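You operate a simulated robot arm through the tools that you are given. There is no shell and no other tool. Be economical: measure what you need, move in short steps, check, and stop when the job is done.

The job below is to be done with a simulated two-armed robot. You get a single attempt, and the scene is never put back.

Task
Push the small flap shut. Press the number three key two times. Fetch the very short one-hole cladding shell and set it on the top of the service stand. Put the plug-in block labelled "link" from the top of the trolley on top of the yellow sign and the plug-in block that says "temp" on the right end of the side bench. Shut the trolley drawer. Put the silver pipe coupling on the top of the steel bench away on the third shelf in the middle bay from the top of the parts rack. Put the silver threaded pipe on the top of the stairs shelf. Stack the yellow digital gauge from the top of the steel bench on top of the blue digital gauge. Put one of the strainer baskets from the top of the steel bench on the yellow alarm cover. Put the grey pipe fitting on the top of the steel bench away on the top of the blue tank. Put the orange cap on the top of the low table. Take the green cap and leave it on the side bench before the controller. Lift the meter lid open. Do these in any order. Set down upright: very short one-hole cladding shell, silver pipe coupling, silver threaded pipe.

Only the result counts: the job must be done as asked and must still hold three seconds after the hand-in. Knocking over, shifting, dropping, spilling or breaking anything else fails it. A push-on lid holds only when it is set on centred and level and pressed home; a screw cap is set on level and turned clockwise until tight.

Robot
Two 7-joint arms with fingered hands on one trunk, on a base that drives. Base frame: it is fixed to the floor where the robot stands at the start and does not move with it; the origin is under the middle of the robot, x ahead of it, y to its left, z up. Lengths are in mm, angles in degrees, forces in N, time in s.
The left shoulder is at the start at [30, 119, 1069], the right one opposite. With the tool pointing down near the work surface each hand reaches from about 100 to 740 mm from the robot's upright axis, wherever it stands, measured 20 degrees to its own side. Places, roughly: digital gauge [-3500, -250, 1000]; green cap (4x4x3 cm) [-1800, -500, 900]; grey pipe fitting (3x3x4 cm) [-3400, -700, 900]; meter lid [-5200, 4600, 1100]; number three key [600, 100, 1000]; orange cap (4x4x3 cm) [-3300, -600, 900]; plug-in block [-1500, -500, 750]; right end of the side bench (15x22 cm) [460, -780, 800]; side bench before the controller (34x20 cm) [440, 100, 800]; silver pipe coupling (5x5x5 cm) [-3900, -200, 900]; silver threaded pipe (5x4x6 cm) [-3700, -300, 900]; small flap [600, 0, 1100]; strainer basket [-3500, -500, 1000]; third shelf in the middle bay of the parts rack [-600, -2000, 900]; top of the blue tank [-5500, 2800, 1200]; top of the low table [-3800, 1400, 600]; top of the service stand (40x18 cm) [-860, 4580, 800]; top of the stairs shelf (13x12 cm) [-2840, 4540, 600]; trolley drawer [-1600, -600, 700]; very short one-hole cladding shell (8x11x15 cm) [-1200, 600, 800]; yellow alarm cover [500, -500, 750]; yellow sign [-1500, -500, 1000]. Payload 3.8 kg a hand.
Tool frame (each hand has its own): the origin (TCP) lies between the finger pads and is the grasp point; the fingertips stand 25 mm ahead of it; z points along the fingers, y is the line along which they close. Largest opening 88 mm; the body of the gripper starts 29 mm behind the TCP. The gripper is a hand of 4 fingers: y runs from the thumb to the fingers, the wrist lies at [-13, -106, -174] in the tool frame.
Orientation is told as [roll, pitch, yaw] about the base's x, y, z axes, in that order, counted from this pose: with the fingers straight down and the wrist toward the robot, the tool's x, y and z point along [0, 1, 0], [1, 0, 0] and [0, 0, -1] of the base frame.

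Tools
- The arms move only by the tool jog_arm. It takes "left_motion", "right_motion" or both (then of equal length, played together; a hand with none holds still); each is a list that holds one entry, the list of rows, each a list of 6 numbers: the turn, a rotation vector about the tool's x, y, z in degrees, then the shift along the tool's x, y, z in mm. In form: [[[wx, wy, wz, tx, ty, tz], ...]]. A call has 1 to 12 rows; each row is the pose to reach, as a shift and turn from the pose commanded when the call began, along the tool's axes at that moment. A row lasts 0.2 s, in which the tool goes at most 50 mm and 8.6 degrees; a call with a longer step from one row to the next is refused whole. Where a pose cannot be reached the arm comes as near as it can. A force on the tool above 40 N (or 10 N above the force at the start of the call, whichever is more), or a blocked arm, ends the call early, and 0.2 s more pass. In this call time passes only in rows, and 0.2 s behind the last. The reply holds the time, the measured pose of the TCP, the force on the tool along the base axes, the opening and the grip force, in the units named above and with some noise, with the torque about the TCP (base axes, N m) and any sound that the robot's microphone picked up.
- Cameras (640 x 400 px; columns grow to the right, rows downward): "scene" is now at [29.6, -14.4, 1609.3]; the picture's right is [-0.35, -0.94, 0.00], its down [-0.81, 0.31, -0.50] and it looks along [0.47, -0.18, -0.86] (base axes); focal length 271 px, centre (320, 200). "left" rides on the left gripper at [-64, -83, -98] in its tool frame; the picture's right is [-0.62, -0.37, 0.69], its down [0.71, -0.63, 0.30] and it looks along [0.32, 0.68, 0.65] (tool axes); focal length 265 px, centre (320, 200). "right" rides on the right gripper at [64, -83, -98] in its tool frame; the picture's right is [-0.62, 0.37, -0.69], its down [-0.71, -0.63, 0.30] and it looks along [-0.32, 0.68, 0.65] (tool axes); focal length 265 px, centre (320, 200). There is no depth. A picture from a camera that has moved, and an enlarged one, comes with that camera's place and axes in the base frame and with its lens. The place of the scene camera against the robot may be out by one fixed shift of up to 18 mm in any direction.
- capture(camera): a new picture of that camera. It takes no simulated time.
- move_column(by): slides the trunk up (or, below 0, down) by that many mm; the arms and the scene camera ride with it, the base frame stays. It gives what a move gives, with no picture.
- drive_base(legs): drives the robot by 1 to 6 legs, each [ahead, left, turn to the left] in mm, mm and degrees, along the robot's own axes; the way and the turn of a leg run together, so that a leg with both is an arc; at most 1500 mm and 180 degrees a leg. The arms and the cameras ride along, it lands a little off, and it stops where it bumps. It gives what a move gives.
- move_fingers(index, middle, ring, thumb_bend, thumb_turn, hand): sets how far each is bent, from 0 (flat) to 1 (curled in); at 0.3 the hand is open as for a grip, at 0.7 the pads meet at the TCP. One left out holds its place. A second passes; each finger stops where it meets its share of the squeeze, and holds until it gets a number again. It is the only way to open and close the hand. It gives what a move gives, with no picture; readings hold the bend of each and the force on the fingers (four entries, about 0 where the hand has none), thumb and palm. thumb_turn goes from beside the hand (0) to across from the fingers (1), as for a grip.
- pan_tilt(pan, tilt): turns the head with the scene camera to pan (to the left, within 120 degrees either way) and tilt (down, from -29 to 69), counted from straight ahead of the robot. It gives what a move gives.
- inspect(camera, box): a new picture of the part [left, top, right, bottom] of that camera's present view, enlarged. It takes no simulated time.
- finish_job(): hands the job in; it is judged then, once.

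Work in short steps. Places have to be worked out from the pictures, the camera data and where the tool is seen: move nearer, look again, correct. Check each grasp and each placing, and mend what went wrong. You have 567 turns and 370 pictures in all, those below and enlarged ones among them. Open the grippers and draw the arms clear of the work before you hand the job in, unless the task says otherwise; then end with one line.

The tools are called after ">>>" by a JSON object that holds its "op" and its "data". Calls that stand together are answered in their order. jog_arm: Moves the arms, as the interface text tells. Its arguments: {"type":"object","properties":{"left_motion":{"type":"array","items":{"type":"array","items":{"type":"array","items":{"type":"number"}}}},"right_motion":{"type":"array","items":{"type":"array","items":{"type":"array","items":{"type":"number"}}}}},"required":[]} The other tools are called the same way: move_column (by) slides the trunk up or down; move_fingers (index, middle, ring, thumb_bend, thumb_turn, hand) moves the fingers one by one; drive_base (legs) drives the base; pan_tilt (pan, tilt) turns the head that bears the scene camera; capture (camera) takes a picture; inspect (camera, box) takes an enlarged picture of a part of a camera's view; finish_job () hands the job in.

At the start:

```text
time_s: 0.0
left_ee_pos: [426.6, 43.2, 1260.6]
left_orientation: [0.0, 0.1, -0.1]
left_ft_force: [-0.2, -0.3, 0.3]
left_torque: [0.04, -0.05, -0.02]
left_grip_width: 87.6
left_finger_force: 0.1
left_shape: jaw
left_bend: [0.3, 0.3, 0.3, 0.3, 0.98]
left_finger forces: [0.0, 0.0, 0.0, 0.1, 0.0, 0.0]
right_ee_pos: [348.1, -382.7, 1241.1]
right_orientation: [0.0, 0.1, 0.0]
right_ft_force: [0.5, 0.0, -0.2]
right_torque: [-0.01, 0.0, -0.03]
right_grip_width: 87.6
right_finger_force: 0.1
right_shape: jaw
right_bend: [0.3, 0.3, 0.3, 0.3, 0.98]
right_finger forces: [0.0, 0.0, 0.0, 0.1, 0.1, 0.0]
trunk travel left (down, up): [-225.0, 365.0]
robot x, y, heading: [-2.3, -3.9, -0.0]
head pan, tilt: [-20.8, 59.8]
```

scene: 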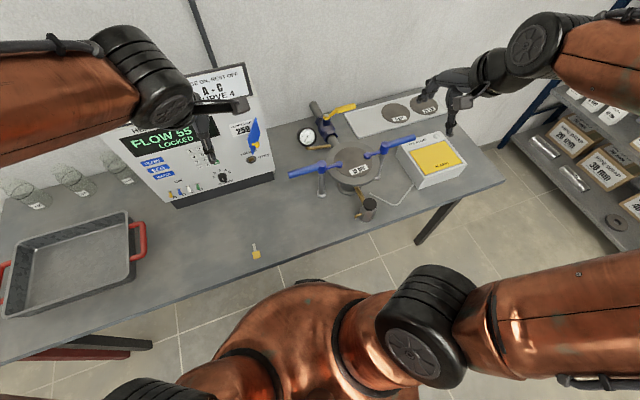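
right: 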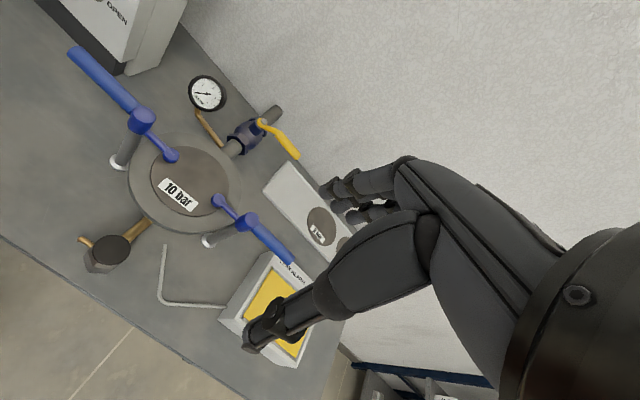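
left: 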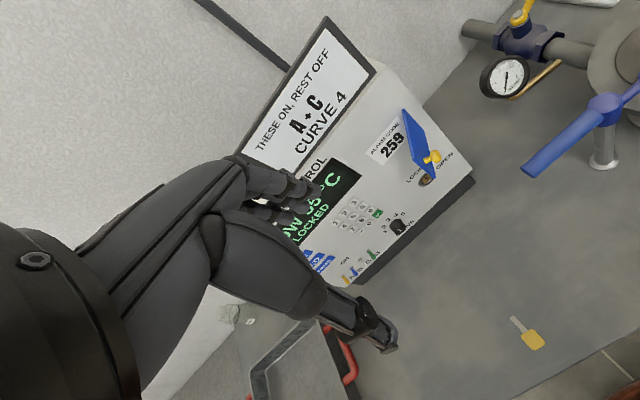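

I start by looking closely at the controller with the keypad and the flap.

>>> {"op": "inspect", "data": {"camera": "left", "box": [260, 60, 500, 300]}}

>>> {"op": "inspect", "data": {"camera": "scene", "box": [100, 60, 300, 220]}}

```text
1.67 times, centred on (380, 180) of left
camera zoom: at [343.4, -19.8, 1359.3], right [-0.37, -0.62, -0.69], down [-0.63, 0.71, -0.3], along [0.68, 0.32, -0.65], focal length 442 px, centre (220, 233)
```

zoom: 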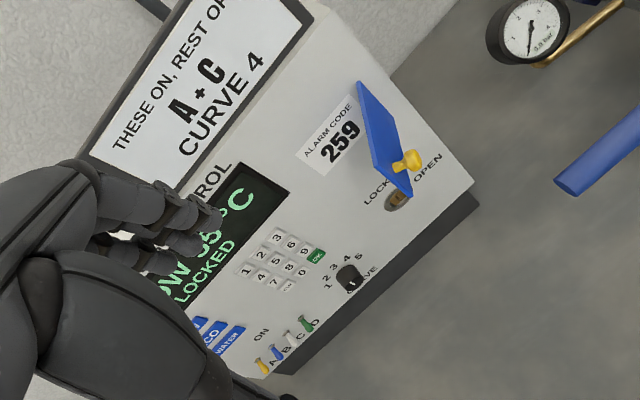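

```text
2.50 times, centred on (200, 140) of scene
camera zoom: at [29.6, -14.4, 1609.3], right [-0.35, -0.94, 0.0], down [-0.81, 0.31, -0.5], along [0.47, -0.18, -0.86], focal length 677 px, centre (620, 350)
```

zoom: 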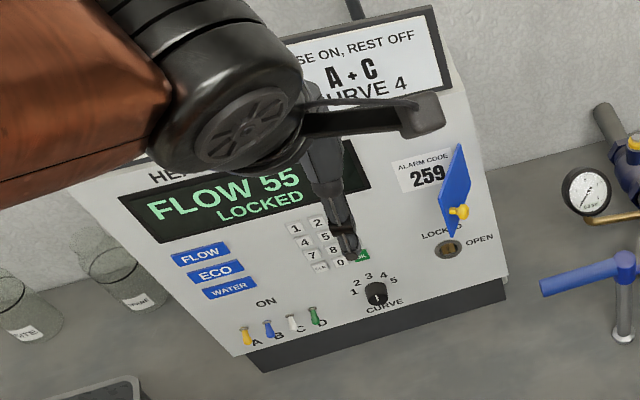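

Left hand blocks the keypad in the scene view. I draw it back and look straight at the panel.

>>> {"op": "jog_arm", "data": {"left_motion": [[[0, 0, 0, 45, -20, 0], [0, 0, 0, 90, -40, 0], [0, 0, 0, 130, -60, 0], [0, 0, 0, 170, -80, 0]]]}}

>>> {"op": "pan_tilt", "data": {"pan": 5, "tilt": 45}}

>>> {"op": "capture", "data": {"camera": "scene"}}

>>> {"op": "capture", "data": {"camera": "left"}}

```text
time_s: 1.0
left_ee_pos: [347.7, 215.1, 1262.1]
left_orientation: [-0.1, -0.2, -0.1]
left_ft_force: [-0.5, 0.6, -0.3]
left_torque: [-0.01, 0.0, 0.0]
left_grip_width: 87.6
left_finger_force: 0.1
left_shape: jaw
left_bend: [0.3, 0.3, 0.3, 0.3, 0.98]
left_finger forces: [0.0, 0.0, 0.0, 0.1, 0.1, 0.0]
right_ee_pos: [347.7, -380.7, 1240.4]
right_orientation: [0.0, 0.0, -0.1]
right_ft_force: [0.1, -0.1, 1.2]
right_torque: [0.0, -0.03, 0.01]
right_grip_width: 87.8
right_finger_force: 0.2
right_shape: jaw
right_bend: [0.3, 0.3, 0.3, 0.3, 0.98]
right_finger forces: [0.0, 0.0, 0.0, 0.1, 0.0, 0.1]
trunk travel left (down, up): [-225.0, 365.0]
robot x, y, heading: [-0.6, 5.2, 0.3]
head pan, tilt: [-20.8, 59.8]
```

```text
time_s: 1.9
left_ee_pos: [350.4, 214.9, 1260.6]
left_orientation: [0.0, 0.0, 0.0]
left_ft_force: [-0.2, -0.3, 0.3]
left_torque: [0.01, 0.03, 0.0]
left_grip_width: 87.7
left_finger_force: 0.0
left_shape: jaw
left_bend: [0.3, 0.3, 0.3, 0.3, 0.98]
left_finger forces: [0.1, 0.0, 0.1, 0.0, 0.1, 0.1]
right_ee_pos: [348.0, -382.0, 1241.7]
right_orientation: [0.0, 0.0, -0.1]
right_ft_force: [-0.4, 0.6, -0.2]
right_torque: [-0.01, 0.01, -0.01]
right_grip_width: 87.6
right_finger_force: 0.0
right_shape: jaw
right_bend: [0.3, 0.3, 0.3, 0.3, 0.98]
right_finger forces: [0.0, 0.0, 0.1, 0.1, 0.1, 0.0]
trunk travel left (down, up): [-225.0, 365.0]
robot x, y, heading: [-1.2, 2.1, -0.2]
head pan, tilt: [5.0, 45.0]
```

```text
364 pictures are left
camera scene: at [47.7, 16.5, 1628.5], right [0.09, -1.0, 0.0], down [-0.7, -0.06, -0.71], along [0.7, 0.06, -0.71], focal length 271 px, centre (320, 200)
```

scene: 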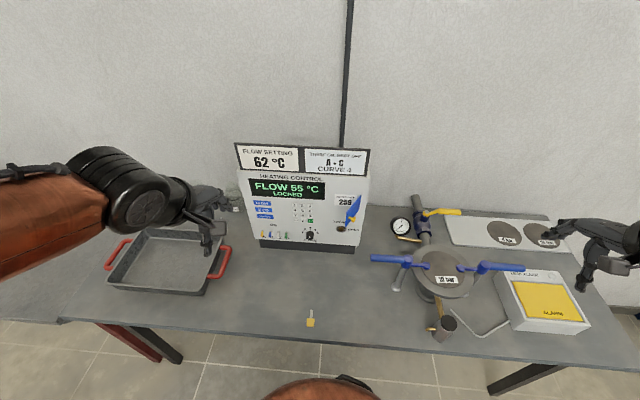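

```text
363 pictures are left
camera left: at [265.9, 151.0, 1360.3], right [-0.37, -0.62, -0.69], down [-0.63, 0.71, -0.3], along [0.68, 0.32, -0.65], focal length 265 px, centre (320, 200)
```

left: 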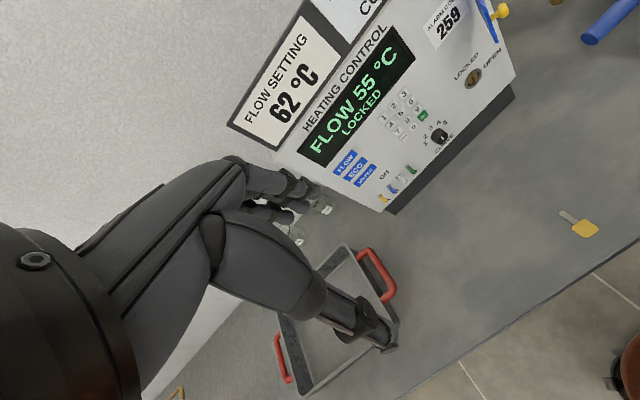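

The panel is now unobstructed. I enlarge it to place the keys and the flap.

>>> {"op": "inspect", "data": {"camera": "scene", "box": [230, 140, 390, 260]}}

>>> {"op": "inspect", "data": {"camera": "left", "box": [360, 0, 560, 160]}}

```text
3.33 times, centred on (310, 200) of scene
camera zoom: at [47.7, 16.5, 1628.5], right [0.09, -1.0, 0.0], down [-0.7, -0.06, -0.71], along [0.7, 0.06, -0.71], focal length 903 px, centre (353, 200)
```

zoom: 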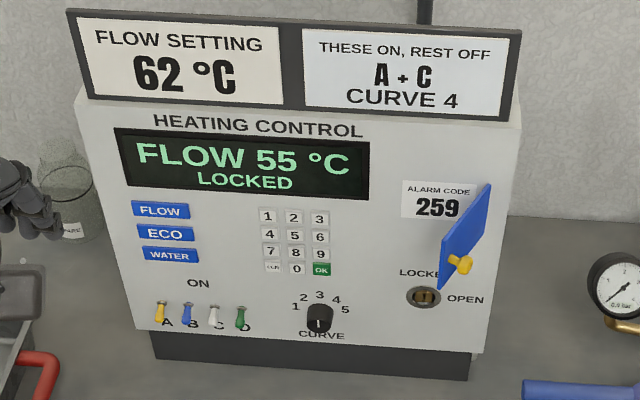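

```text
2.50 times, centred on (460, 80) of left
camera zoom: at [265.9, 151.0, 1360.3], right [-0.37, -0.62, -0.69], down [-0.63, 0.71, -0.3], along [0.68, 0.32, -0.65], focal length 664 px, centre (-30, 500)
```

zoom: 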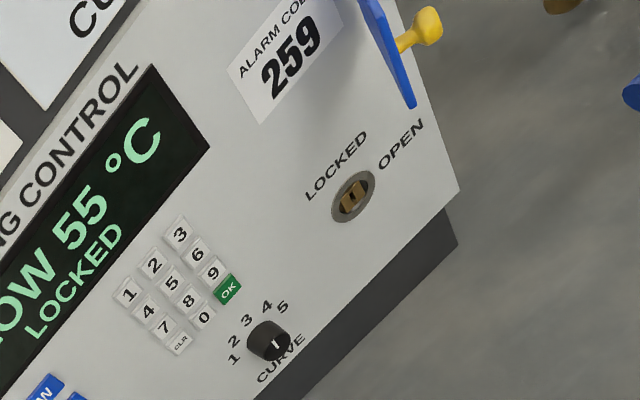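

The flap's hinge side is unclear; I move the left hand camera nearer and to the right for another angle.

>>> {"op": "jog_arm", "data": {"left_motion": [[[0, 0, 0, -45, 15, 15], [0, 0, 0, -90, 30, 30], [0, 0, 0, -135, 45, 45], [0, 0, 0, -180, 60, 60], [0, 0, 0, -225, 60, 60]]]}}

>>> {"op": "capture", "data": {"camera": "left"}}

```text
time_s: 3.1
left_ee_pos: [409.6, -12.4, 1201.1]
left_orientation: [0.1, 0.0, 0.0]
left_ft_force: [0.5, -0.1, 0.0]
left_torque: [-0.01, 0.01, 0.0]
left_grip_width: 87.7
left_finger_force: 0.0
left_shape: jaw
left_bend: [0.3, 0.3, 0.3, 0.3, 0.98]
left_finger forces: [0.1, 0.0, 0.0, 0.1, 0.0, 0.0]
right_ee_pos: [350.2, -385.0, 1240.4]
right_orientation: [0.0, 0.0, 0.0]
right_ft_force: [0.5, -0.2, 0.1]
right_torque: [0.0, 0.01, 0.01]
right_grip_width: 87.8
right_finger_force: 0.1
right_shape: jaw
right_bend: [0.3, 0.3, 0.3, 0.3, 0.98]
right_finger forces: [0.0, 0.0, 0.0, 0.1, 0.0, 0.1]
trunk travel left (down, up): [-225.0, 365.0]
robot x, y, heading: [2.2, -1.6, 0.0]
head pan, tilt: [5.0, 45.0]
```

```text
360 pictures are left
camera left: at [324.8, -75.2, 1300.3], right [-0.37, -0.62, -0.69], down [-0.63, 0.71, -0.3], along [0.68, 0.32, -0.65], focal length 265 px, centre (320, 200)
```

left: 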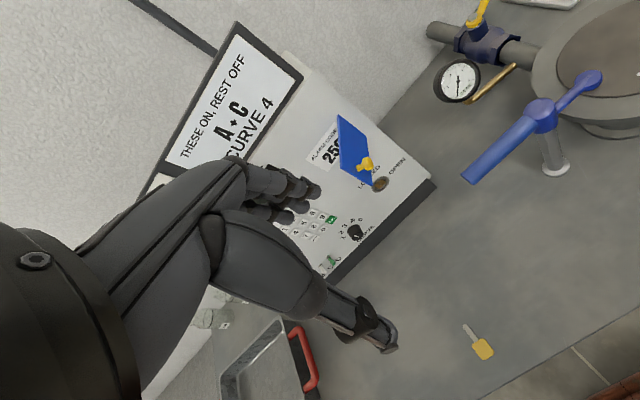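

>>> {"op": "inspect", "data": {"camera": "left", "box": [280, 90, 440, 250]}}

```text
2.50 times, centred on (360, 170) of left
camera zoom: at [324.8, -75.2, 1300.3], right [-0.37, -0.62, -0.69], down [-0.63, 0.71, -0.3], along [0.68, 0.32, -0.65], focal length 664 px, centre (220, 275)
```

zoom: 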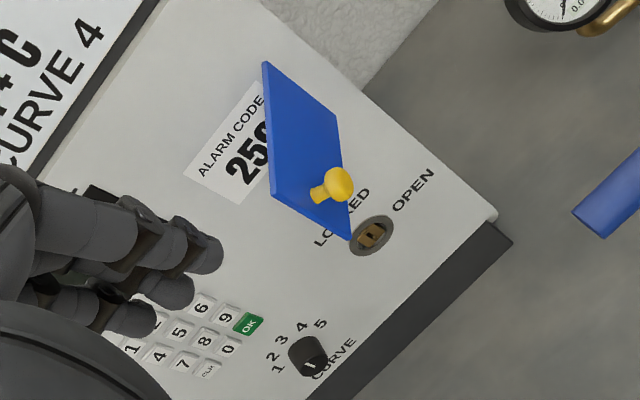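

The geometry is worked out: the panel is vertical at x≈606, key 3 at about [607, 84, 1046], and the flap is hinged on its right edge (y≈-60), with its free edge near [540, -20]. I make a pointing hand with the left index and see where its tip is.

>>> {"op": "move_fingers", "data": {"hand": "left", "index": 0.3, "middle": 1.0, "ring": 1.0, "thumb_bend": 0.3, "thumb_turn": 0.0}}

>>> {"op": "capture", "data": {"camera": "left"}}

>>> {"op": "capture", "data": {"camera": "scene"}}

```text
time_s: 4.1
left_ee_pos: [408.0, -9.7, 1201.2]
left_orientation: [0.0, 0.0, 0.0]
left_ft_force: [-0.2, 1.1, 0.0]
left_torque: [0.02, 0.0, -0.03]
left_grip_width: 117.4
left_finger_force: 0.0
left_shape: fingers
left_bend: [0.3, 1.0, 1.0, 0.3, 0.0]
left_finger forces: [0.1, 0.0, 0.0, 0.1, 0.1, 0.1]
right_ee_pos: [348.9, -384.5, 1240.9]
right_orientation: [0.0, 0.0, 0.0]
right_ft_force: [-0.4, 0.1, 0.4]
right_torque: [0.0, 0.01, -0.04]
right_grip_width: 87.5
right_finger_force: 0.0
right_shape: jaw
right_bend: [0.3, 0.3, 0.3, 0.3, 0.98]
right_finger forces: [0.0, 0.0, 0.1, 0.1, 0.1, 0.0]
trunk travel left (down, up): [-225.0, 365.0]
robot x, y, heading: [0.3, 1.7, 0.3]
head pan, tilt: [5.0, 45.0]
```

```text
358 pictures are left
camera left: at [324.9, -73.5, 1300.4], right [-0.37, -0.62, -0.69], down [-0.63, 0.71, -0.3], along [0.68, 0.32, -0.65], focal length 265 px, centre (320, 200)
```

left: 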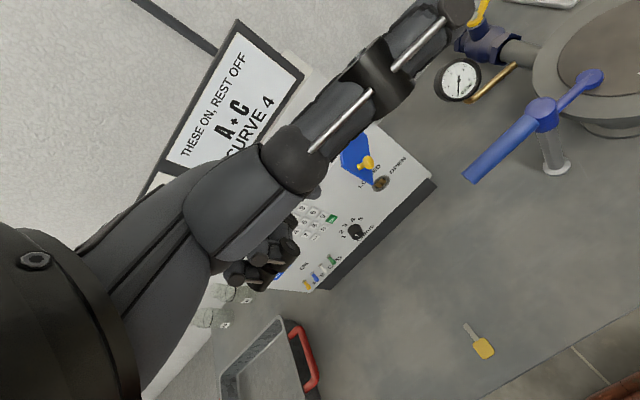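

```text
357 pictures are left
camera scene: at [48.1, 16.2, 1628.5], right [0.09, -1.0, 0.0], down [-0.7, -0.06, -0.71], along [0.7, 0.06, -0.71], focal length 271 px, centre (320, 200)
```

scene: 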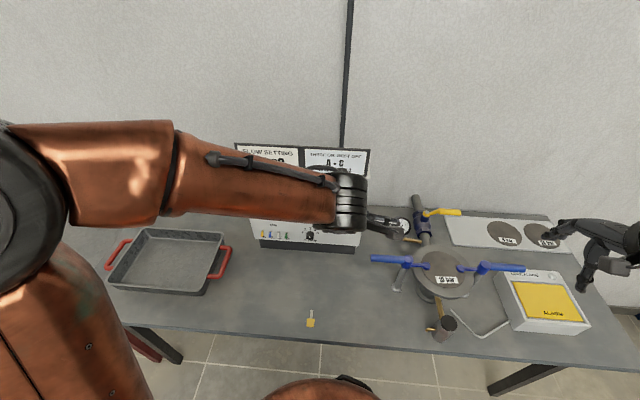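

The thumb beside the hand sticks out; I fold it in, straighten the index and look.

>>> {"op": "move_fingers", "data": {"hand": "left", "index": 0.3, "middle": 1.0, "ring": 1.0, "thumb_bend": 1.0, "thumb_turn": 1.0}}

>>> {"op": "capture", "data": {"camera": "left"}}

```text
time_s: 5.1
left_ee_pos: [408.5, -10.2, 1201.3]
left_orientation: [0.0, 0.0, 0.0]
left_ft_force: [1.1, 0.5, 0.6]
left_torque: [-0.01, -0.02, 0.02]
left_grip_width: 21.3
left_finger_force: 0.1
left_shape: fingers
left_bend: [0.29, 1.0, 1.0, 0.99, 1.0]
left_finger forces: [0.1, 0.0, 0.1, 0.0, 0.1, 0.0]
right_ee_pos: [349.3, -382.1, 1239.8]
right_orientation: [0.0, 0.0, 0.0]
right_ft_force: [0.1, 0.0, -0.6]
right_torque: [0.02, 0.03, -0.03]
right_grip_width: 87.5
right_finger_force: 0.0
right_shape: jaw
right_bend: [0.3, 0.3, 0.3, 0.3, 0.98]
right_finger forces: [0.1, 0.0, 0.0, 0.1, 0.1, 0.0]
trunk travel left (down, up): [-225.0, 365.0]
robot x, y, heading: [-0.2, 1.8, 0.1]
head pan, tilt: [5.0, 45.0]
```

```text
356 pictures are left
camera left: at [324.9, -73.4, 1300.4], right [-0.37, -0.62, -0.69], down [-0.63, 0.71, -0.3], along [0.68, 0.32, -0.65], focal length 265 px, centre (320, 200)
```

left: 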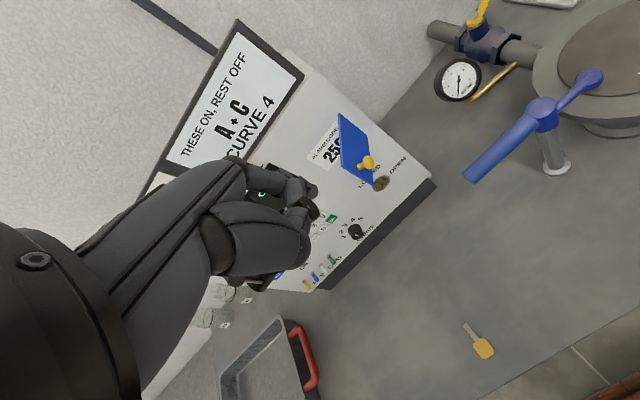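

>>> {"op": "inspect", "data": {"camera": "left", "box": [180, 140, 340, 300]}}

```text
2.50 times, centred on (260, 220) of left
camera zoom: at [324.9, -73.4, 1300.4], right [-0.37, -0.62, -0.69], down [-0.63, 0.71, -0.3], along [0.68, 0.32, -0.65], focal length 664 px, centre (470, 150)
```

zoom: 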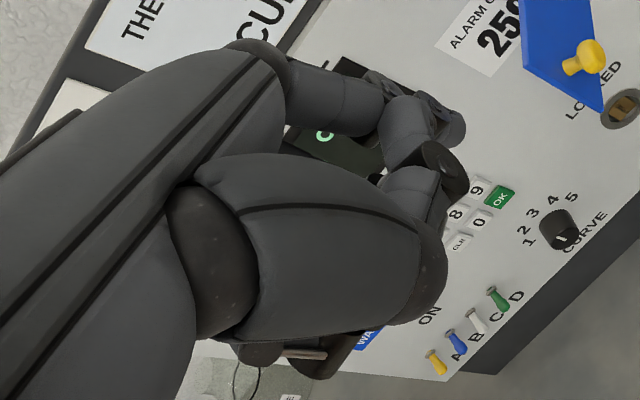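

The index tip seems about [-7, 50, 25] in the tool frame. I tilt the hand forward 60° while shifting it left and down, staying well short of the panel, then check.

>>> {"op": "jog_arm", "data": {"left_motion": [[[-8.5, 0, 0, 15, 0, 0], [-17, 0, 0, 30, 0, 0], [-25.5, 0, 0, 45, 0, 0], [-34, 0, 0, 60, 0, 20], [-42.5, 0, 0, 75, 0, 45], [-51, 0, 0, 90, 0, 75], [-60, 0, 0, 98, 0, 110], [-60, 0, 0, 98, 20, 150], [-60, 0, 0, 98, 50, 183]]]}}

>>> {"op": "capture", "data": {"camera": "left"}}

>>> {"op": "capture", "data": {"camera": "scene"}}

```text
refused: row 7 steps farther than a row can; nothing moved
```

```text
354 pictures are left
camera left: at [324.9, -73.4, 1300.4], right [-0.37, -0.62, -0.69], down [-0.63, 0.71, -0.3], along [0.68, 0.32, -0.65], focal length 265 px, centre (320, 200)
```

left: 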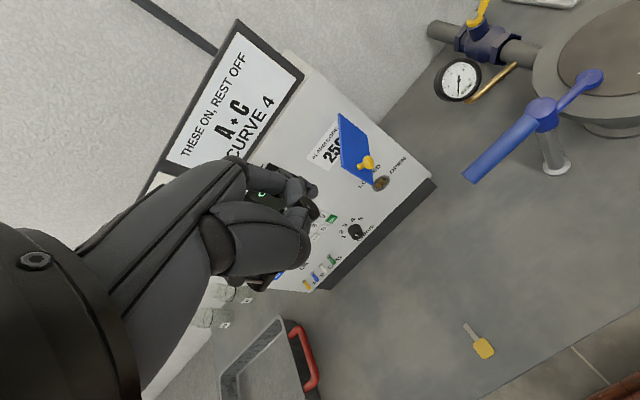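

```text
353 pictures are left
camera scene: at [48.1, 16.3, 1628.5], right [0.09, -1.0, 0.0], down [-0.7, -0.06, -0.71], along [0.7, 0.06, -0.71], focal length 271 px, centre (320, 200)
```

scene: 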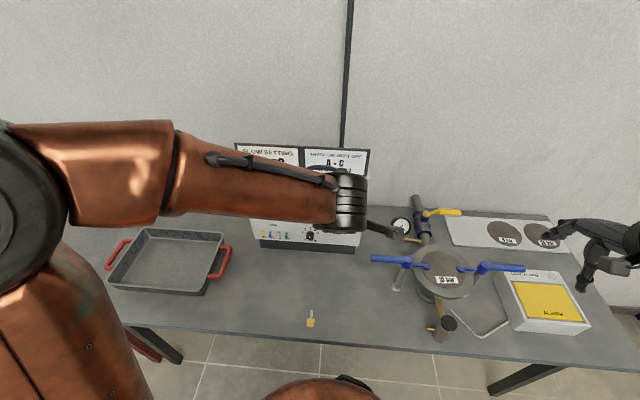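

The last turn step was 9°; I spread the turn over more rows.

>>> {"op": "jog_arm", "data": {"left_motion": [[[-8, 0, 0, 15, 0, 0], [-16, 0, 0, 30, 0, 0], [-24, 0, 0, 45, 0, 0], [-32, 0, 0, 60, 0, 20], [-40, 0, 0, 75, 0, 45], [-48, 0, 0, 90, 0, 75], [-56, 0, 0, 98, 0, 110], [-60, 0, 0, 98, 20, 150], [-60, 0, 0, 98, 50, 183]]]}}

>>> {"op": "capture", "data": {"camera": "left"}}

>>> {"op": "capture", "data": {"camera": "scene"}}

```text
time_s: 7.1
left_ee_pos: [474.7, 53.0, 1030.6]
left_orientation: [0.8, -59.7, 0.1]
left_ft_force: [0.7, 0.2, -0.7]
left_torque: [0.02, 0.0, -0.02]
left_grip_width: 21.7
left_finger_force: 0.0
left_shape: fingers
left_bend: [0.29, 1.0, 1.0, 0.99, 1.0]
left_finger forces: [0.1, 0.1, 0.0, 0.1, 0.0, 0.0]
left hand out of reach, approached as far as the arm can: row 4, 5, 6, 7, 8, 9
right_ee_pos: [350.8, -382.4, 1240.3]
right_orientation: [0.0, 0.1, 0.0]
right_ft_force: [0.8, 0.2, 0.5]
right_torque: [0.0, -0.02, 0.03]
right_grip_width: 87.8
right_finger_force: 0.1
right_shape: jaw
right_bend: [0.3, 0.3, 0.3, 0.3, 0.98]
right_finger forces: [0.0, 0.0, 0.0, 0.1, 0.0, 0.1]
trunk travel left (down, up): [-225.0, 365.0]
robot x, y, heading: [-1.7, 0.6, -0.1]
head pan, tilt: [5.0, 45.0]
```

```text
352 pictures are left
camera left: at [349.1, -10.9, 1008.3], right [0.42, -0.61, -0.67], down [-0.06, 0.72, -0.69], along [0.9, 0.33, 0.26], focal length 265 px, centre (320, 200)
```

left: 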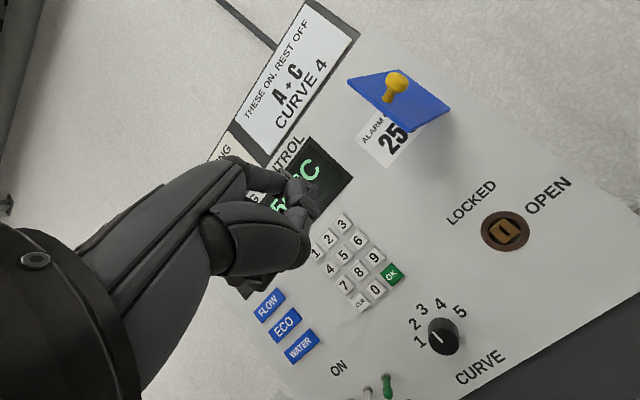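

```text
351 pictures are left
camera scene: at [49.3, 16.0, 1628.4], right [0.09, -1.0, 0.0], down [-0.71, -0.06, -0.71], along [0.7, 0.06, -0.71], focal length 271 px, centre (320, 200)
```

scene: 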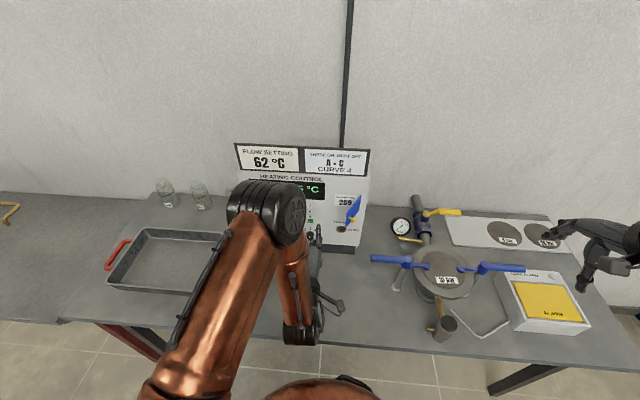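

The arm is folded too tightly at this spot; I back the base off 150 mm to give it room.

>>> {"op": "drive_base", "data": {"legs": [[-150, 0, 0]]}}

>>> {"op": "jog_arm", "data": {"left_motion": [[[0, 0, 0, 17, 20, 40], [0, 0, 0, 35, 40, 80], [0, 0, 0, 35, 50, 100]]]}}

>>> {"op": "capture", "data": {"camera": "left"}}

```text
time_s: 8.5
left_ee_pos: [323.8, 54.0, 1030.5]
left_orientation: [0.7, -59.8, 0.2]
left_ft_force: [0.5, 0.2, 0.8]
left_torque: [-0.03, 0.0, 0.0]
left_grip_width: 21.4
left_finger_force: 0.1
left_shape: fingers
left_bend: [0.29, 1.0, 1.0, 0.99, 1.0]
left_finger forces: [0.0, 0.0, 0.0, 0.1, 0.1, 0.1]
right_ee_pos: [199.2, -382.0, 1242.0]
right_orientation: [-0.1, -0.2, 0.1]
right_ft_force: [0.3, 0.8, -0.7]
right_torque: [0.0, -0.05, 0.0]
right_grip_width: 87.7
right_finger_force: 0.2
right_shape: jaw
right_bend: [0.3, 0.3, 0.3, 0.3, 0.98]
right_finger forces: [0.0, 0.0, 0.1, 0.0, 0.0, 0.2]
trunk travel left (down, up): [-225.0, 365.0]
robot x, y, heading: [-150.7, -0.7, 0.2]
head pan, tilt: [5.0, 45.0]
```

```text
time_s: 9.3
left_ee_pos: [431.7, 58.6, 1030.9]
left_orientation: [1.9, -59.5, 0.7]
left_ft_force: [1.0, 0.2, 0.8]
left_torque: [0.02, 0.01, -0.04]
left_grip_width: 21.5
left_finger_force: 0.0
left_shape: fingers
left_bend: [0.29, 1.0, 1.0, 0.99, 1.0]
left_finger forces: [0.0, 0.0, 0.1, 0.0, 0.0, 0.1]
left hand out of reach, approached as far as the arm can: row 1, 2, 3
right_ee_pos: [200.2, -381.2, 1240.8]
right_orientation: [0.0, 0.1, -0.1]
right_ft_force: [-0.2, -0.3, 0.9]
right_torque: [-0.01, 0.01, 0.01]
right_grip_width: 87.6
right_finger_force: 0.1
right_shape: jaw
right_bend: [0.3, 0.3, 0.3, 0.3, 0.98]
right_finger forces: [0.0, 0.1, 0.1, 0.1, 0.0, 0.1]
trunk travel left (down, up): [-225.0, 365.0]
robot x, y, heading: [-149.9, 0.9, 0.1]
head pan, tilt: [5.0, 45.0]
```

```text
350 pictures are left
camera left: at [307.7, -10.0, 1008.1], right [0.43, -0.59, -0.68], down [-0.09, 0.72, -0.69], along [0.9, 0.36, 0.26], focal length 265 px, centre (320, 200)
```

left: 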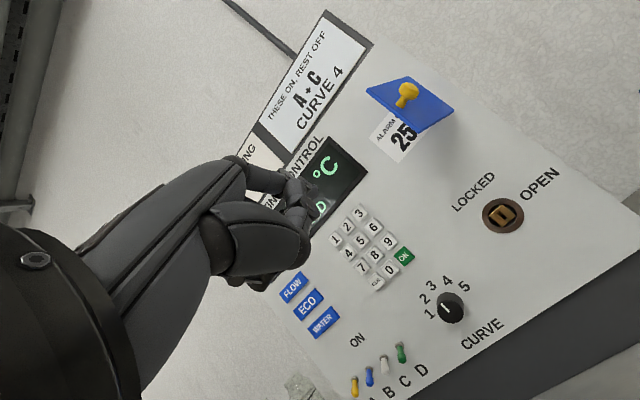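

Sideways reach is limited at this hand angle, so I slide the base left instead.

>>> {"op": "drive_base", "data": {"legs": [[0, 60, 0]]}}

>>> {"op": "jog_arm", "data": {"left_motion": [[[0, 0, 0, 0, 5, 10]]]}}

```text
time_s: 10.2
left_ee_pos: [432.2, 119.0, 1030.0]
left_orientation: [1.7, -59.4, 0.9]
left_ft_force: [-0.6, 0.1, -0.1]
left_torque: [0.01, 0.02, 0.0]
left_grip_width: 21.5
left_finger_force: 0.0
left_shape: fingers
left_bend: [0.29, 1.0, 1.0, 0.99, 1.0]
left_finger forces: [0.1, 0.0, 0.1, 0.1, 0.0, 0.1]
right_ee_pos: [199.8, -320.4, 1241.7]
right_orientation: [-0.1, 0.0, 0.0]
right_ft_force: [0.3, 0.4, 0.0]
right_torque: [-0.04, 0.04, 0.03]
right_grip_width: 87.6
right_finger_force: 0.1
right_shape: jaw
right_bend: [0.3, 0.3, 0.3, 0.3, 0.98]
right_finger forces: [0.0, 0.1, 0.0, 0.1, 0.1, 0.0]
trunk travel left (down, up): [-225.0, 365.0]
robot x, y, heading: [-151.8, 57.3, 0.1]
head pan, tilt: [5.0, 45.0]
```

```text
time_s: 10.6
left_ee_pos: [441.3, 117.4, 1029.2]
left_orientation: [2.2, -59.5, 0.5]
left_ft_force: [0.5, 0.6, 0.5]
left_torque: [-0.02, 0.04, 0.0]
left_grip_width: 21.4
left_finger_force: 0.0
left_shape: fingers
left_bend: [0.29, 1.0, 1.0, 0.99, 1.0]
left_finger forces: [0.1, 0.1, 0.0, 0.0, 0.0, 0.1]
right_ee_pos: [200.0, -324.2, 1241.5]
right_orientation: [0.0, 0.0, 0.1]
right_ft_force: [0.2, -0.1, 0.4]
right_torque: [-0.05, 0.0, -0.01]
right_grip_width: 87.5
right_finger_force: 0.1
right_shape: jaw
right_bend: [0.3, 0.3, 0.3, 0.3, 0.98]
right_finger forces: [0.0, 0.1, 0.0, 0.1, 0.1, 0.0]
trunk travel left (down, up): [-225.0, 365.0]
robot x, y, heading: [-145.3, 58.2, 0.1]
head pan, tilt: [5.0, 45.0]
```

Now within reach. I line the index tip up with key 3 with about 40 mm standoff and look.

>>> {"op": "jog_arm", "data": {"left_motion": [[[0, 0, 0, -15, 15, 37], [0, 0, 0, -29, 30, 74]]]}}

>>> {"op": "inspect", "data": {"camera": "left", "box": [220, 120, 420, 280]}}

>>> {"op": "inspect", "data": {"camera": "scene", "box": [220, 100, 420, 260]}}

```text
time_s: 11.2
left_ee_pos: [524.9, 92.0, 1016.0]
left_orientation: [1.9, -59.6, 0.7]
left_ft_force: [-0.3, 0.3, 0.1]
left_torque: [0.02, -0.01, 0.02]
left_grip_width: 21.3
left_finger_force: 0.1
left_shape: fingers
left_bend: [0.29, 1.0, 1.0, 0.99, 1.0]
left_finger forces: [0.0, 0.0, 0.1, 0.1, 0.1, 0.0]
right_ee_pos: [200.5, -322.9, 1240.2]
right_orientation: [0.1, 0.0, 0.0]
right_ft_force: [0.6, 0.0, 0.2]
right_torque: [-0.02, 0.01, -0.03]
right_grip_width: 87.4
right_finger_force: 0.1
right_shape: jaw
right_bend: [0.3, 0.3, 0.3, 0.3, 0.98]
right_finger forces: [0.0, 0.0, 0.0, 0.0, 0.1, 0.0]
trunk travel left (down, up): [-225.0, 365.0]
robot x, y, heading: [-149.7, 58.2, -0.1]
head pan, tilt: [5.0, 45.0]
```

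```text
2.50 times, centred on (320, 200) of left
camera zoom: at [399.0, 23.3, 994.3], right [0.43, -0.59, -0.68], down [-0.09, 0.72, -0.68], along [0.9, 0.36, 0.26], focal length 664 px, centre (320, 200)
```

zoom: 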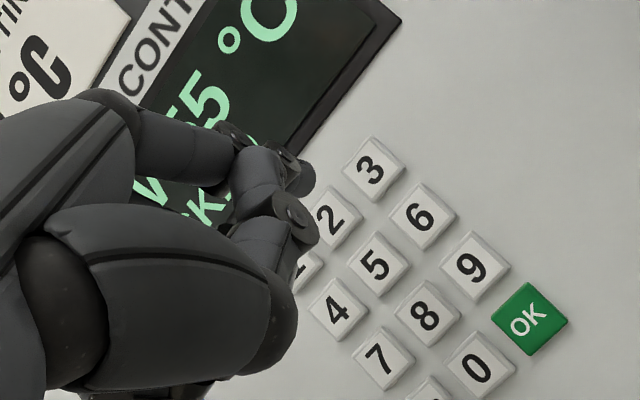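

```text
2.50 times, centred on (320, 180) of scene
camera zoom: at [-101.6, 75.9, 1628.5], right [0.09, -1.0, 0.0], down [-0.7, -0.06, -0.71], along [0.7, 0.06, -0.71], focal length 677 px, centre (320, 250)
```

zoom: 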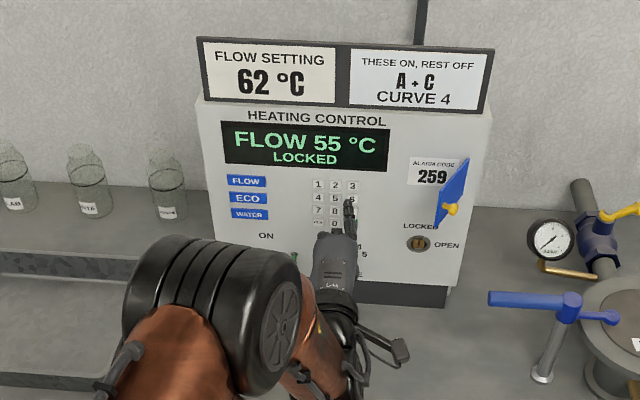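

Key 3 is at about [606, 84.5, 1047] and the finger tip at about [565, 89, 1049]. I close to within ~8 mm with a small correction to the right.

>>> {"op": "jog_arm", "data": {"left_motion": [[[0, 0, 0, -3, 7.5, 15], [0, 0, 0, -6, 15, 29]]]}}

>>> {"op": "inspect", "data": {"camera": "left", "box": [260, 130, 380, 230]}}

>>> {"op": "inspect", "data": {"camera": "scene", "box": [280, 130, 400, 230]}}

```text
time_s: 11.8
left_ee_pos: [552.7, 85.5, 1013.9]
left_orientation: [1.9, -59.5, 0.5]
left_ft_force: [0.2, 0.1, -0.7]
left_torque: [-0.01, -0.01, 0.01]
left_grip_width: 21.4
left_finger_force: 0.0
left_shape: fingers
left_bend: [0.29, 1.0, 1.0, 0.99, 1.0]
left_finger forces: [0.0, 0.1, 0.0, 0.1, 0.0, 0.0]
right_ee_pos: [199.4, -324.8, 1241.2]
right_orientation: [0.0, 0.1, 0.0]
right_ft_force: [0.3, 0.1, 0.4]
right_torque: [-0.03, 0.0, -0.02]
right_grip_width: 87.5
right_finger_force: 0.0
right_shape: jaw
right_bend: [0.3, 0.3, 0.3, 0.3, 0.98]
right_finger forces: [0.1, 0.0, 0.0, 0.0, 0.0, 0.0]
trunk travel left (down, up): [-225.0, 365.0]
robot x, y, heading: [-150.0, 57.9, -0.2]
head pan, tilt: [5.0, 45.0]
```

```text
4.00 times, centred on (320, 180) of left
camera zoom: at [429.7, 18.6, 992.0], right [0.43, -0.59, -0.68], down [-0.09, 0.72, -0.68], along [0.9, 0.36, 0.26], focal length 1062 px, centre (320, 280)
```

zoom: 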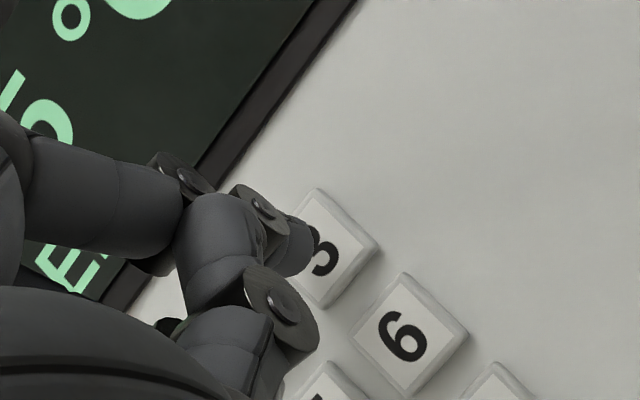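

```text
4.00 times, centred on (340, 180) of scene
camera zoom: at [-102.0, 75.6, 1628.5], right [0.09, -1.0, 0.0], down [-0.7, -0.06, -0.71], along [0.7, 0.06, -0.71], focal length 1084 px, centre (240, 280)
```

zoom: 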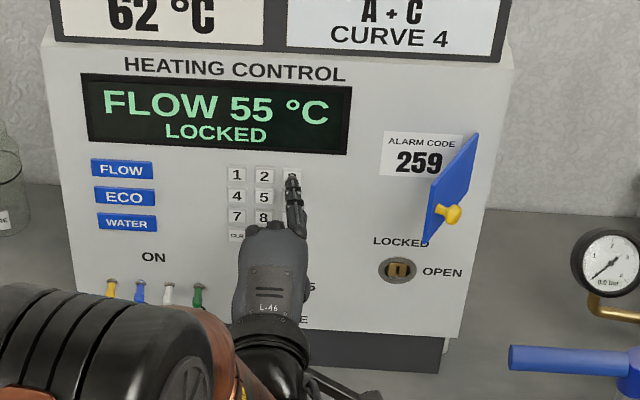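

The tip is over key 3. I press slowly, 3 mm rows, watching force and sound.

>>> {"op": "jog_arm", "data": {"left_motion": [[[0, 0, 0, -1, 2, 3.5], [0, 0, 0, -1, 3.5, 6.1], [0, 0, 0, -1, 4.5, 7.8], [0, 0, 0, -1, 5.5, 9.5]]]}}

>>> {"op": "inspect", "data": {"camera": "left", "box": [260, 130, 380, 230]}}

```text
time_s: 12.8
left_ee_pos: [563.8, 86.1, 1014.9]
left_orientation: [1.8, -59.5, 0.6]
left_ft_force: [-17.7, 0.0, 0.1]
left_torque: [0.03, -0.68, -0.1]
left_grip_width: 20.9
left_finger_force: 8.7
left_shape: fingers
left_bend: [0.3, 1.0, 1.0, 0.99, 1.0]
left_finger forces: [17.6, 0.0, 0.1, 0.0, 0.0, 0.0]
right_ee_pos: [197.1, -324.0, 1241.8]
right_orientation: [0.0, -0.2, 0.1]
right_ft_force: [0.1, 0.7, 0.0]
right_torque: [0.02, 0.01, 0.04]
right_grip_width: 87.7
right_finger_force: 0.1
right_shape: jaw
right_bend: [0.3, 0.3, 0.3, 0.3, 0.98]
right_finger forces: [0.0, 0.0, 0.0, 0.1, 0.1, 0.0]
trunk travel left (down, up): [-225.0, 365.0]
robot x, y, heading: [-146.7, 57.8, -0.2]
head pan, tilt: [5.0, 45.0]
heard: click
```

```text
4.00 times, centred on (320, 180) of left
camera zoom: at [439.4, 18.0, 993.4], right [0.43, -0.59, -0.68], down [-0.09, 0.72, -0.69], along [0.9, 0.36, 0.26], focal length 1062 px, centre (320, 280)
```

zoom: 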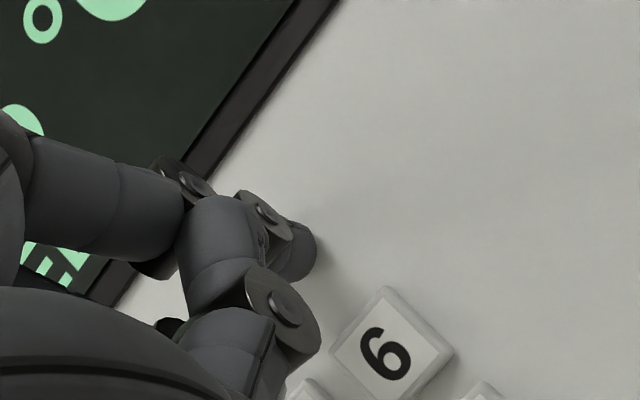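

One click with force on the index tip only. I back off 12 mm and press a second time.

>>> {"op": "jog_arm", "data": {"left_motion": [[[0, 0, 0, 0, -3, -5.2], [0, 0, 0, 0, -6, -10.4]]]}}

>>> {"op": "jog_arm", "data": {"left_motion": [[[0, 0, 0, 0, 3, 5.2], [0, 0, 0, 0, 4.5, 7.8], [0, 0, 0, 0, 6, 10.4]]]}}

>>> {"op": "jog_arm", "data": {"left_motion": [[[0, 0, 0, 0, -5, -9], [0, 0, 0, 0, -20, -35], [0, 0, 0, 0, -40, -70]]]}}

>>> {"op": "inspect", "data": {"camera": "scene", "box": [220, 100, 420, 260]}}

```text
time_s: 13.4
left_ee_pos: [555.4, 86.1, 1016.5]
left_orientation: [1.9, -59.5, 0.7]
left_ft_force: [-0.2, 0.8, -0.3]
left_torque: [-0.01, -0.01, -0.02]
left_grip_width: 21.2
left_finger_force: 0.1
left_shape: fingers
left_bend: [0.29, 1.0, 1.0, 0.99, 1.0]
left_finger forces: [0.0, 0.0, 0.1, 0.1, 0.1, 0.0]
right_ee_pos: [198.4, -322.4, 1240.8]
right_orientation: [0.0, 0.0, 0.0]
right_ft_force: [0.0, 0.2, 0.4]
right_torque: [-0.02, -0.01, 0.0]
right_grip_width: 87.5
right_finger_force: 0.2
right_shape: jaw
right_bend: [0.3, 0.3, 0.3, 0.3, 0.98]
right_finger forces: [0.0, 0.0, 0.1, 0.0, 0.0, 0.1]
trunk travel left (down, up): [-225.0, 365.0]
robot x, y, heading: [-149.9, 60.0, -0.0]
head pan, tilt: [5.0, 45.0]
```

```text
time_s: 14.2
left_ee_pos: [564.1, 85.4, 1015.3]
left_orientation: [2.1, -59.6, 0.6]
left_ft_force: [-14.9, -1.2, 0.4]
left_torque: [0.02, -0.62, -0.09]
left_grip_width: 21.1
left_finger_force: 7.2
left_shape: fingers
left_bend: [0.29, 1.0, 1.0, 0.99, 1.0]
left_finger forces: [15.6, 0.0, 0.0, 0.0, 0.0, 0.0]
right_ee_pos: [198.5, -323.4, 1241.4]
right_orientation: [0.0, 0.0, 0.1]
right_ft_force: [0.6, 0.2, 0.1]
right_torque: [-0.02, 0.02, 0.03]
right_grip_width: 87.5
right_finger_force: 0.1
right_shape: jaw
right_bend: [0.3, 0.3, 0.3, 0.3, 0.98]
right_finger forces: [0.0, 0.1, 0.1, 0.0, 0.0, 0.0]
trunk travel left (down, up): [-225.0, 365.0]
robot x, y, heading: [-153.1, 55.9, 0.0]
head pan, tilt: [5.0, 45.0]
heard: click
```

```text
time_s: 15.0
left_ee_pos: [485.3, 82.0, 1016.7]
left_orientation: [1.9, -59.5, 0.7]
left_ft_force: [-0.1, 0.1, 0.3]
left_torque: [0.03, 0.01, -0.01]
left_grip_width: 21.3
left_finger_force: 0.1
left_shape: fingers
left_bend: [0.29, 1.0, 1.0, 0.99, 1.0]
left_finger forces: [0.1, 0.0, 0.0, 0.0, 0.0, 0.0]
right_ee_pos: [200.0, -322.8, 1241.1]
right_orientation: [-0.1, 0.0, 0.0]
right_ft_force: [0.0, 1.1, 0.0]
right_torque: [0.0, 0.01, 0.0]
right_grip_width: 87.6
right_finger_force: 0.0
right_shape: jaw
right_bend: [0.3, 0.3, 0.3, 0.3, 0.98]
right_finger forces: [0.0, 0.0, 0.1, 0.0, 0.0, 0.0]
trunk travel left (down, up): [-225.0, 365.0]
robot x, y, heading: [-150.5, 56.4, -0.0]
head pan, tilt: [5.0, 45.0]
```

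```text
2.50 times, centred on (320, 180) of scene
camera zoom: at [-102.3, 75.6, 1628.5], right [0.09, -1.0, 0.0], down [-0.7, -0.06, -0.71], along [0.7, 0.06, -0.71], focal length 677 px, centre (320, 250)
```

zoom: 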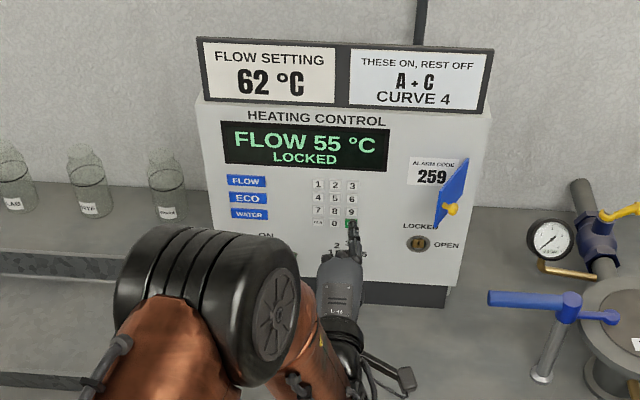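

Both presses clicked. Next the flap: I back off, slide the base right, and will push its outer face with the index tip just above the yellow knob.

>>> {"op": "jog_arm", "data": {"left_motion": [[[0, 0, 0, 0, 5, -40], [0, 0, 0, 0, 18, -64]]]}}

>>> {"op": "drive_base", "data": {"legs": [[0, -110, 0]]}}

```text
time_s: 15.6
left_ee_pos: [437.9, 80.7, 1067.7]
left_orientation: [2.0, -59.5, 0.5]
left_ft_force: [-0.3, -0.7, 0.4]
left_torque: [0.0, 0.02, -0.02]
left_grip_width: 21.4
left_finger_force: 0.1
left_shape: fingers
left_bend: [0.29, 1.0, 1.0, 0.99, 1.0]
left_finger forces: [0.1, 0.0, 0.0, 0.1, 0.1, 0.0]
right_ee_pos: [198.1, -322.8, 1240.9]
right_orientation: [0.0, 0.1, 0.0]
right_ft_force: [0.0, -0.1, 0.1]
right_torque: [0.01, 0.0, 0.0]
right_grip_width: 87.7
right_finger_force: 0.0
right_shape: jaw
right_bend: [0.3, 0.3, 0.3, 0.3, 0.98]
right_finger forces: [0.0, 0.0, 0.1, 0.0, 0.0, 0.0]
trunk travel left (down, up): [-225.0, 365.0]
robot x, y, heading: [-148.5, 59.6, 0.0]
head pan, tilt: [5.0, 45.0]
```

```text
time_s: 16.8
left_ee_pos: [438.7, -35.7, 1065.9]
left_orientation: [2.0, -59.5, 0.4]
left_ft_force: [-0.1, -0.8, 0.2]
left_torque: [0.0, -0.03, 0.01]
left_grip_width: 21.3
left_finger_force: 0.1
left_shape: fingers
left_bend: [0.29, 1.0, 1.0, 0.99, 1.0]
left_finger forces: [0.0, 0.0, 0.0, 0.0, 0.0, 0.0]
right_ee_pos: [197.8, -438.8, 1240.5]
right_orientation: [0.0, 0.1, -0.1]
right_ft_force: [0.3, 0.7, 0.3]
right_torque: [-0.03, 0.05, -0.05]
right_grip_width: 87.5
right_finger_force: 0.0
right_shape: jaw
right_bend: [0.3, 0.3, 0.3, 0.3, 0.98]
right_finger forces: [0.0, 0.1, 0.1, 0.0, 0.0, 0.0]
trunk travel left (down, up): [-225.0, 365.0]
robot x, y, heading: [-149.2, -56.4, -0.2]
head pan, tilt: [5.0, 45.0]
```

>>> {"op": "jog_arm", "data": {"left_motion": [[[0, 0, 0, -31, 0, 0], [0, 0, 0, -31, 15, 40]]]}}

>>> {"op": "inspect", "data": {"camera": "left", "box": [220, 100, 420, 260]}}

>>> {"op": "inspect", "data": {"camera": "scene", "box": [240, 130, 400, 250]}}

```text
time_s: 17.4
left_ee_pos: [483.1, -67.1, 1056.5]
left_orientation: [2.0, -59.4, 0.5]
left_ft_force: [-0.4, 0.0, 0.3]
left_torque: [0.0, 0.02, -0.03]
left_grip_width: 21.3
left_finger_force: 0.0
left_shape: fingers
left_bend: [0.29, 1.0, 1.0, 0.99, 1.0]
left_finger forces: [0.1, 0.0, 0.0, 0.1, 0.0, 0.0]
right_ee_pos: [200.5, -437.1, 1240.9]
right_orientation: [0.0, 0.0, 0.0]
right_ft_force: [-0.1, -0.5, 0.0]
right_torque: [0.01, 0.03, 0.0]
right_grip_width: 87.7
right_finger_force: 0.1
right_shape: jaw
right_bend: [0.3, 0.3, 0.3, 0.3, 0.98]
right_finger forces: [0.1, 0.0, 0.0, 0.0, 0.1, 0.0]
trunk travel left (down, up): [-225.0, 365.0]
robot x, y, heading: [-149.6, -53.8, -0.1]
head pan, tilt: [5.0, 45.0]
```

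```text
2.50 times, centred on (320, 180) of left
camera zoom: at [358.6, -134.3, 1035.4], right [0.43, -0.59, -0.68], down [-0.09, 0.72, -0.68], along [0.9, 0.35, 0.26], focal length 664 px, centre (320, 250)
```

zoom: 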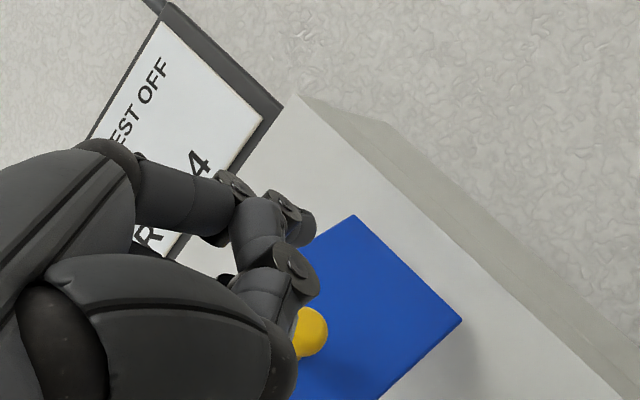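

```text
3.33 times, centred on (320, 190) of scene
camera zoom: at [-100.6, -37.9, 1628.4], right [0.09, -1.0, 0.0], down [-0.71, -0.06, -0.71], along [0.7, 0.06, -0.71], focal length 903 px, centre (320, 233)
```

zoom: 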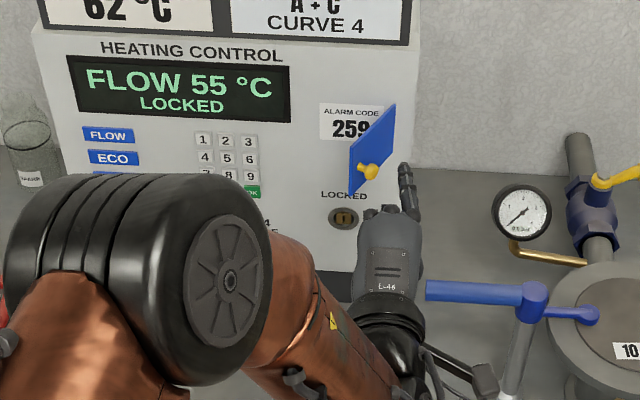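

The tip is right of the flap and above the knob, as computed. I sweep it along the closing arc.

>>> {"op": "jog_arm", "data": {"left_motion": [[[0, 0, 0, 13, 7, 10], [0, 0, 0, 27, 13, 19], [0, 0, 0, 38, 16, 24.5], [0, 0, 0, 48, 19, 29.5], [0, 0, 0, 56, 23, 36], [0, 0, 0, 63, 26, 42.5], [0, 0, 0, 68, 31, 51], [0, 0, 0, 71, 36, 60]]]}}

>>> {"op": "inspect", "data": {"camera": "scene", "box": [240, 130, 400, 250]}}

>>> {"op": "inspect", "data": {"camera": "left", "box": [220, 100, 420, 260]}}

```text
time_s: 19.2
left_ee_pos: [549.8, 11.6, 1060.7]
left_orientation: [2.0, -59.4, 0.8]
left_ft_force: [-0.2, 0.2, 0.3]
left_torque: [-0.05, -0.03, -0.02]
left_grip_width: 21.0
left_finger_force: 0.0
left_shape: fingers
left_bend: [0.29, 1.0, 1.0, 0.99, 1.0]
left_finger forces: [0.0, 0.1, 0.0, 0.0, 0.1, 0.0]
right_ee_pos: [199.4, -437.3, 1240.4]
right_orientation: [0.0, 0.0, -0.1]
right_ft_force: [0.7, -0.3, -1.0]
right_torque: [0.04, -0.03, 0.0]
right_grip_width: 87.7
right_finger_force: 0.2
right_shape: jaw
right_bend: [0.3, 0.3, 0.3, 0.3, 0.98]
right_finger forces: [0.1, 0.0, 0.0, 0.0, 0.0, 0.0]
trunk travel left (down, up): [-225.0, 365.0]
robot x, y, heading: [-150.8, -53.0, -0.2]
head pan, tilt: [5.0, 45.0]
```

```text
3.33 times, centred on (320, 190) of scene
camera zoom: at [-101.8, -38.1, 1628.5], right [0.09, -1.0, 0.0], down [-0.7, -0.06, -0.71], along [0.7, 0.06, -0.71], focal length 903 px, centre (320, 233)
```

zoom: 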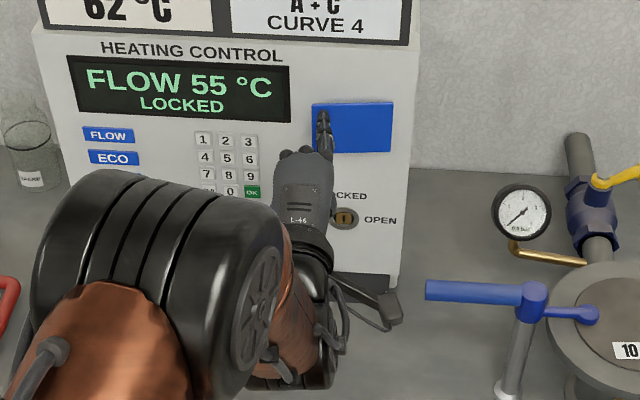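

```text
2.50 times, centred on (320, 180) of left
camera zoom: at [424.7, -57.4, 1038.6], right [0.43, -0.59, -0.68], down [-0.09, 0.72, -0.68], along [0.9, 0.36, 0.26], focal length 664 px, centre (320, 250)
```

zoom: 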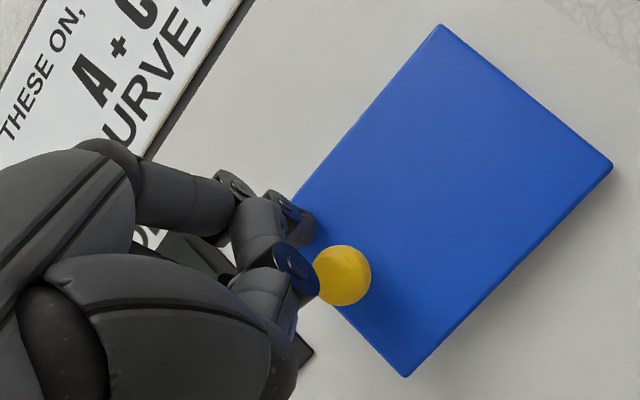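

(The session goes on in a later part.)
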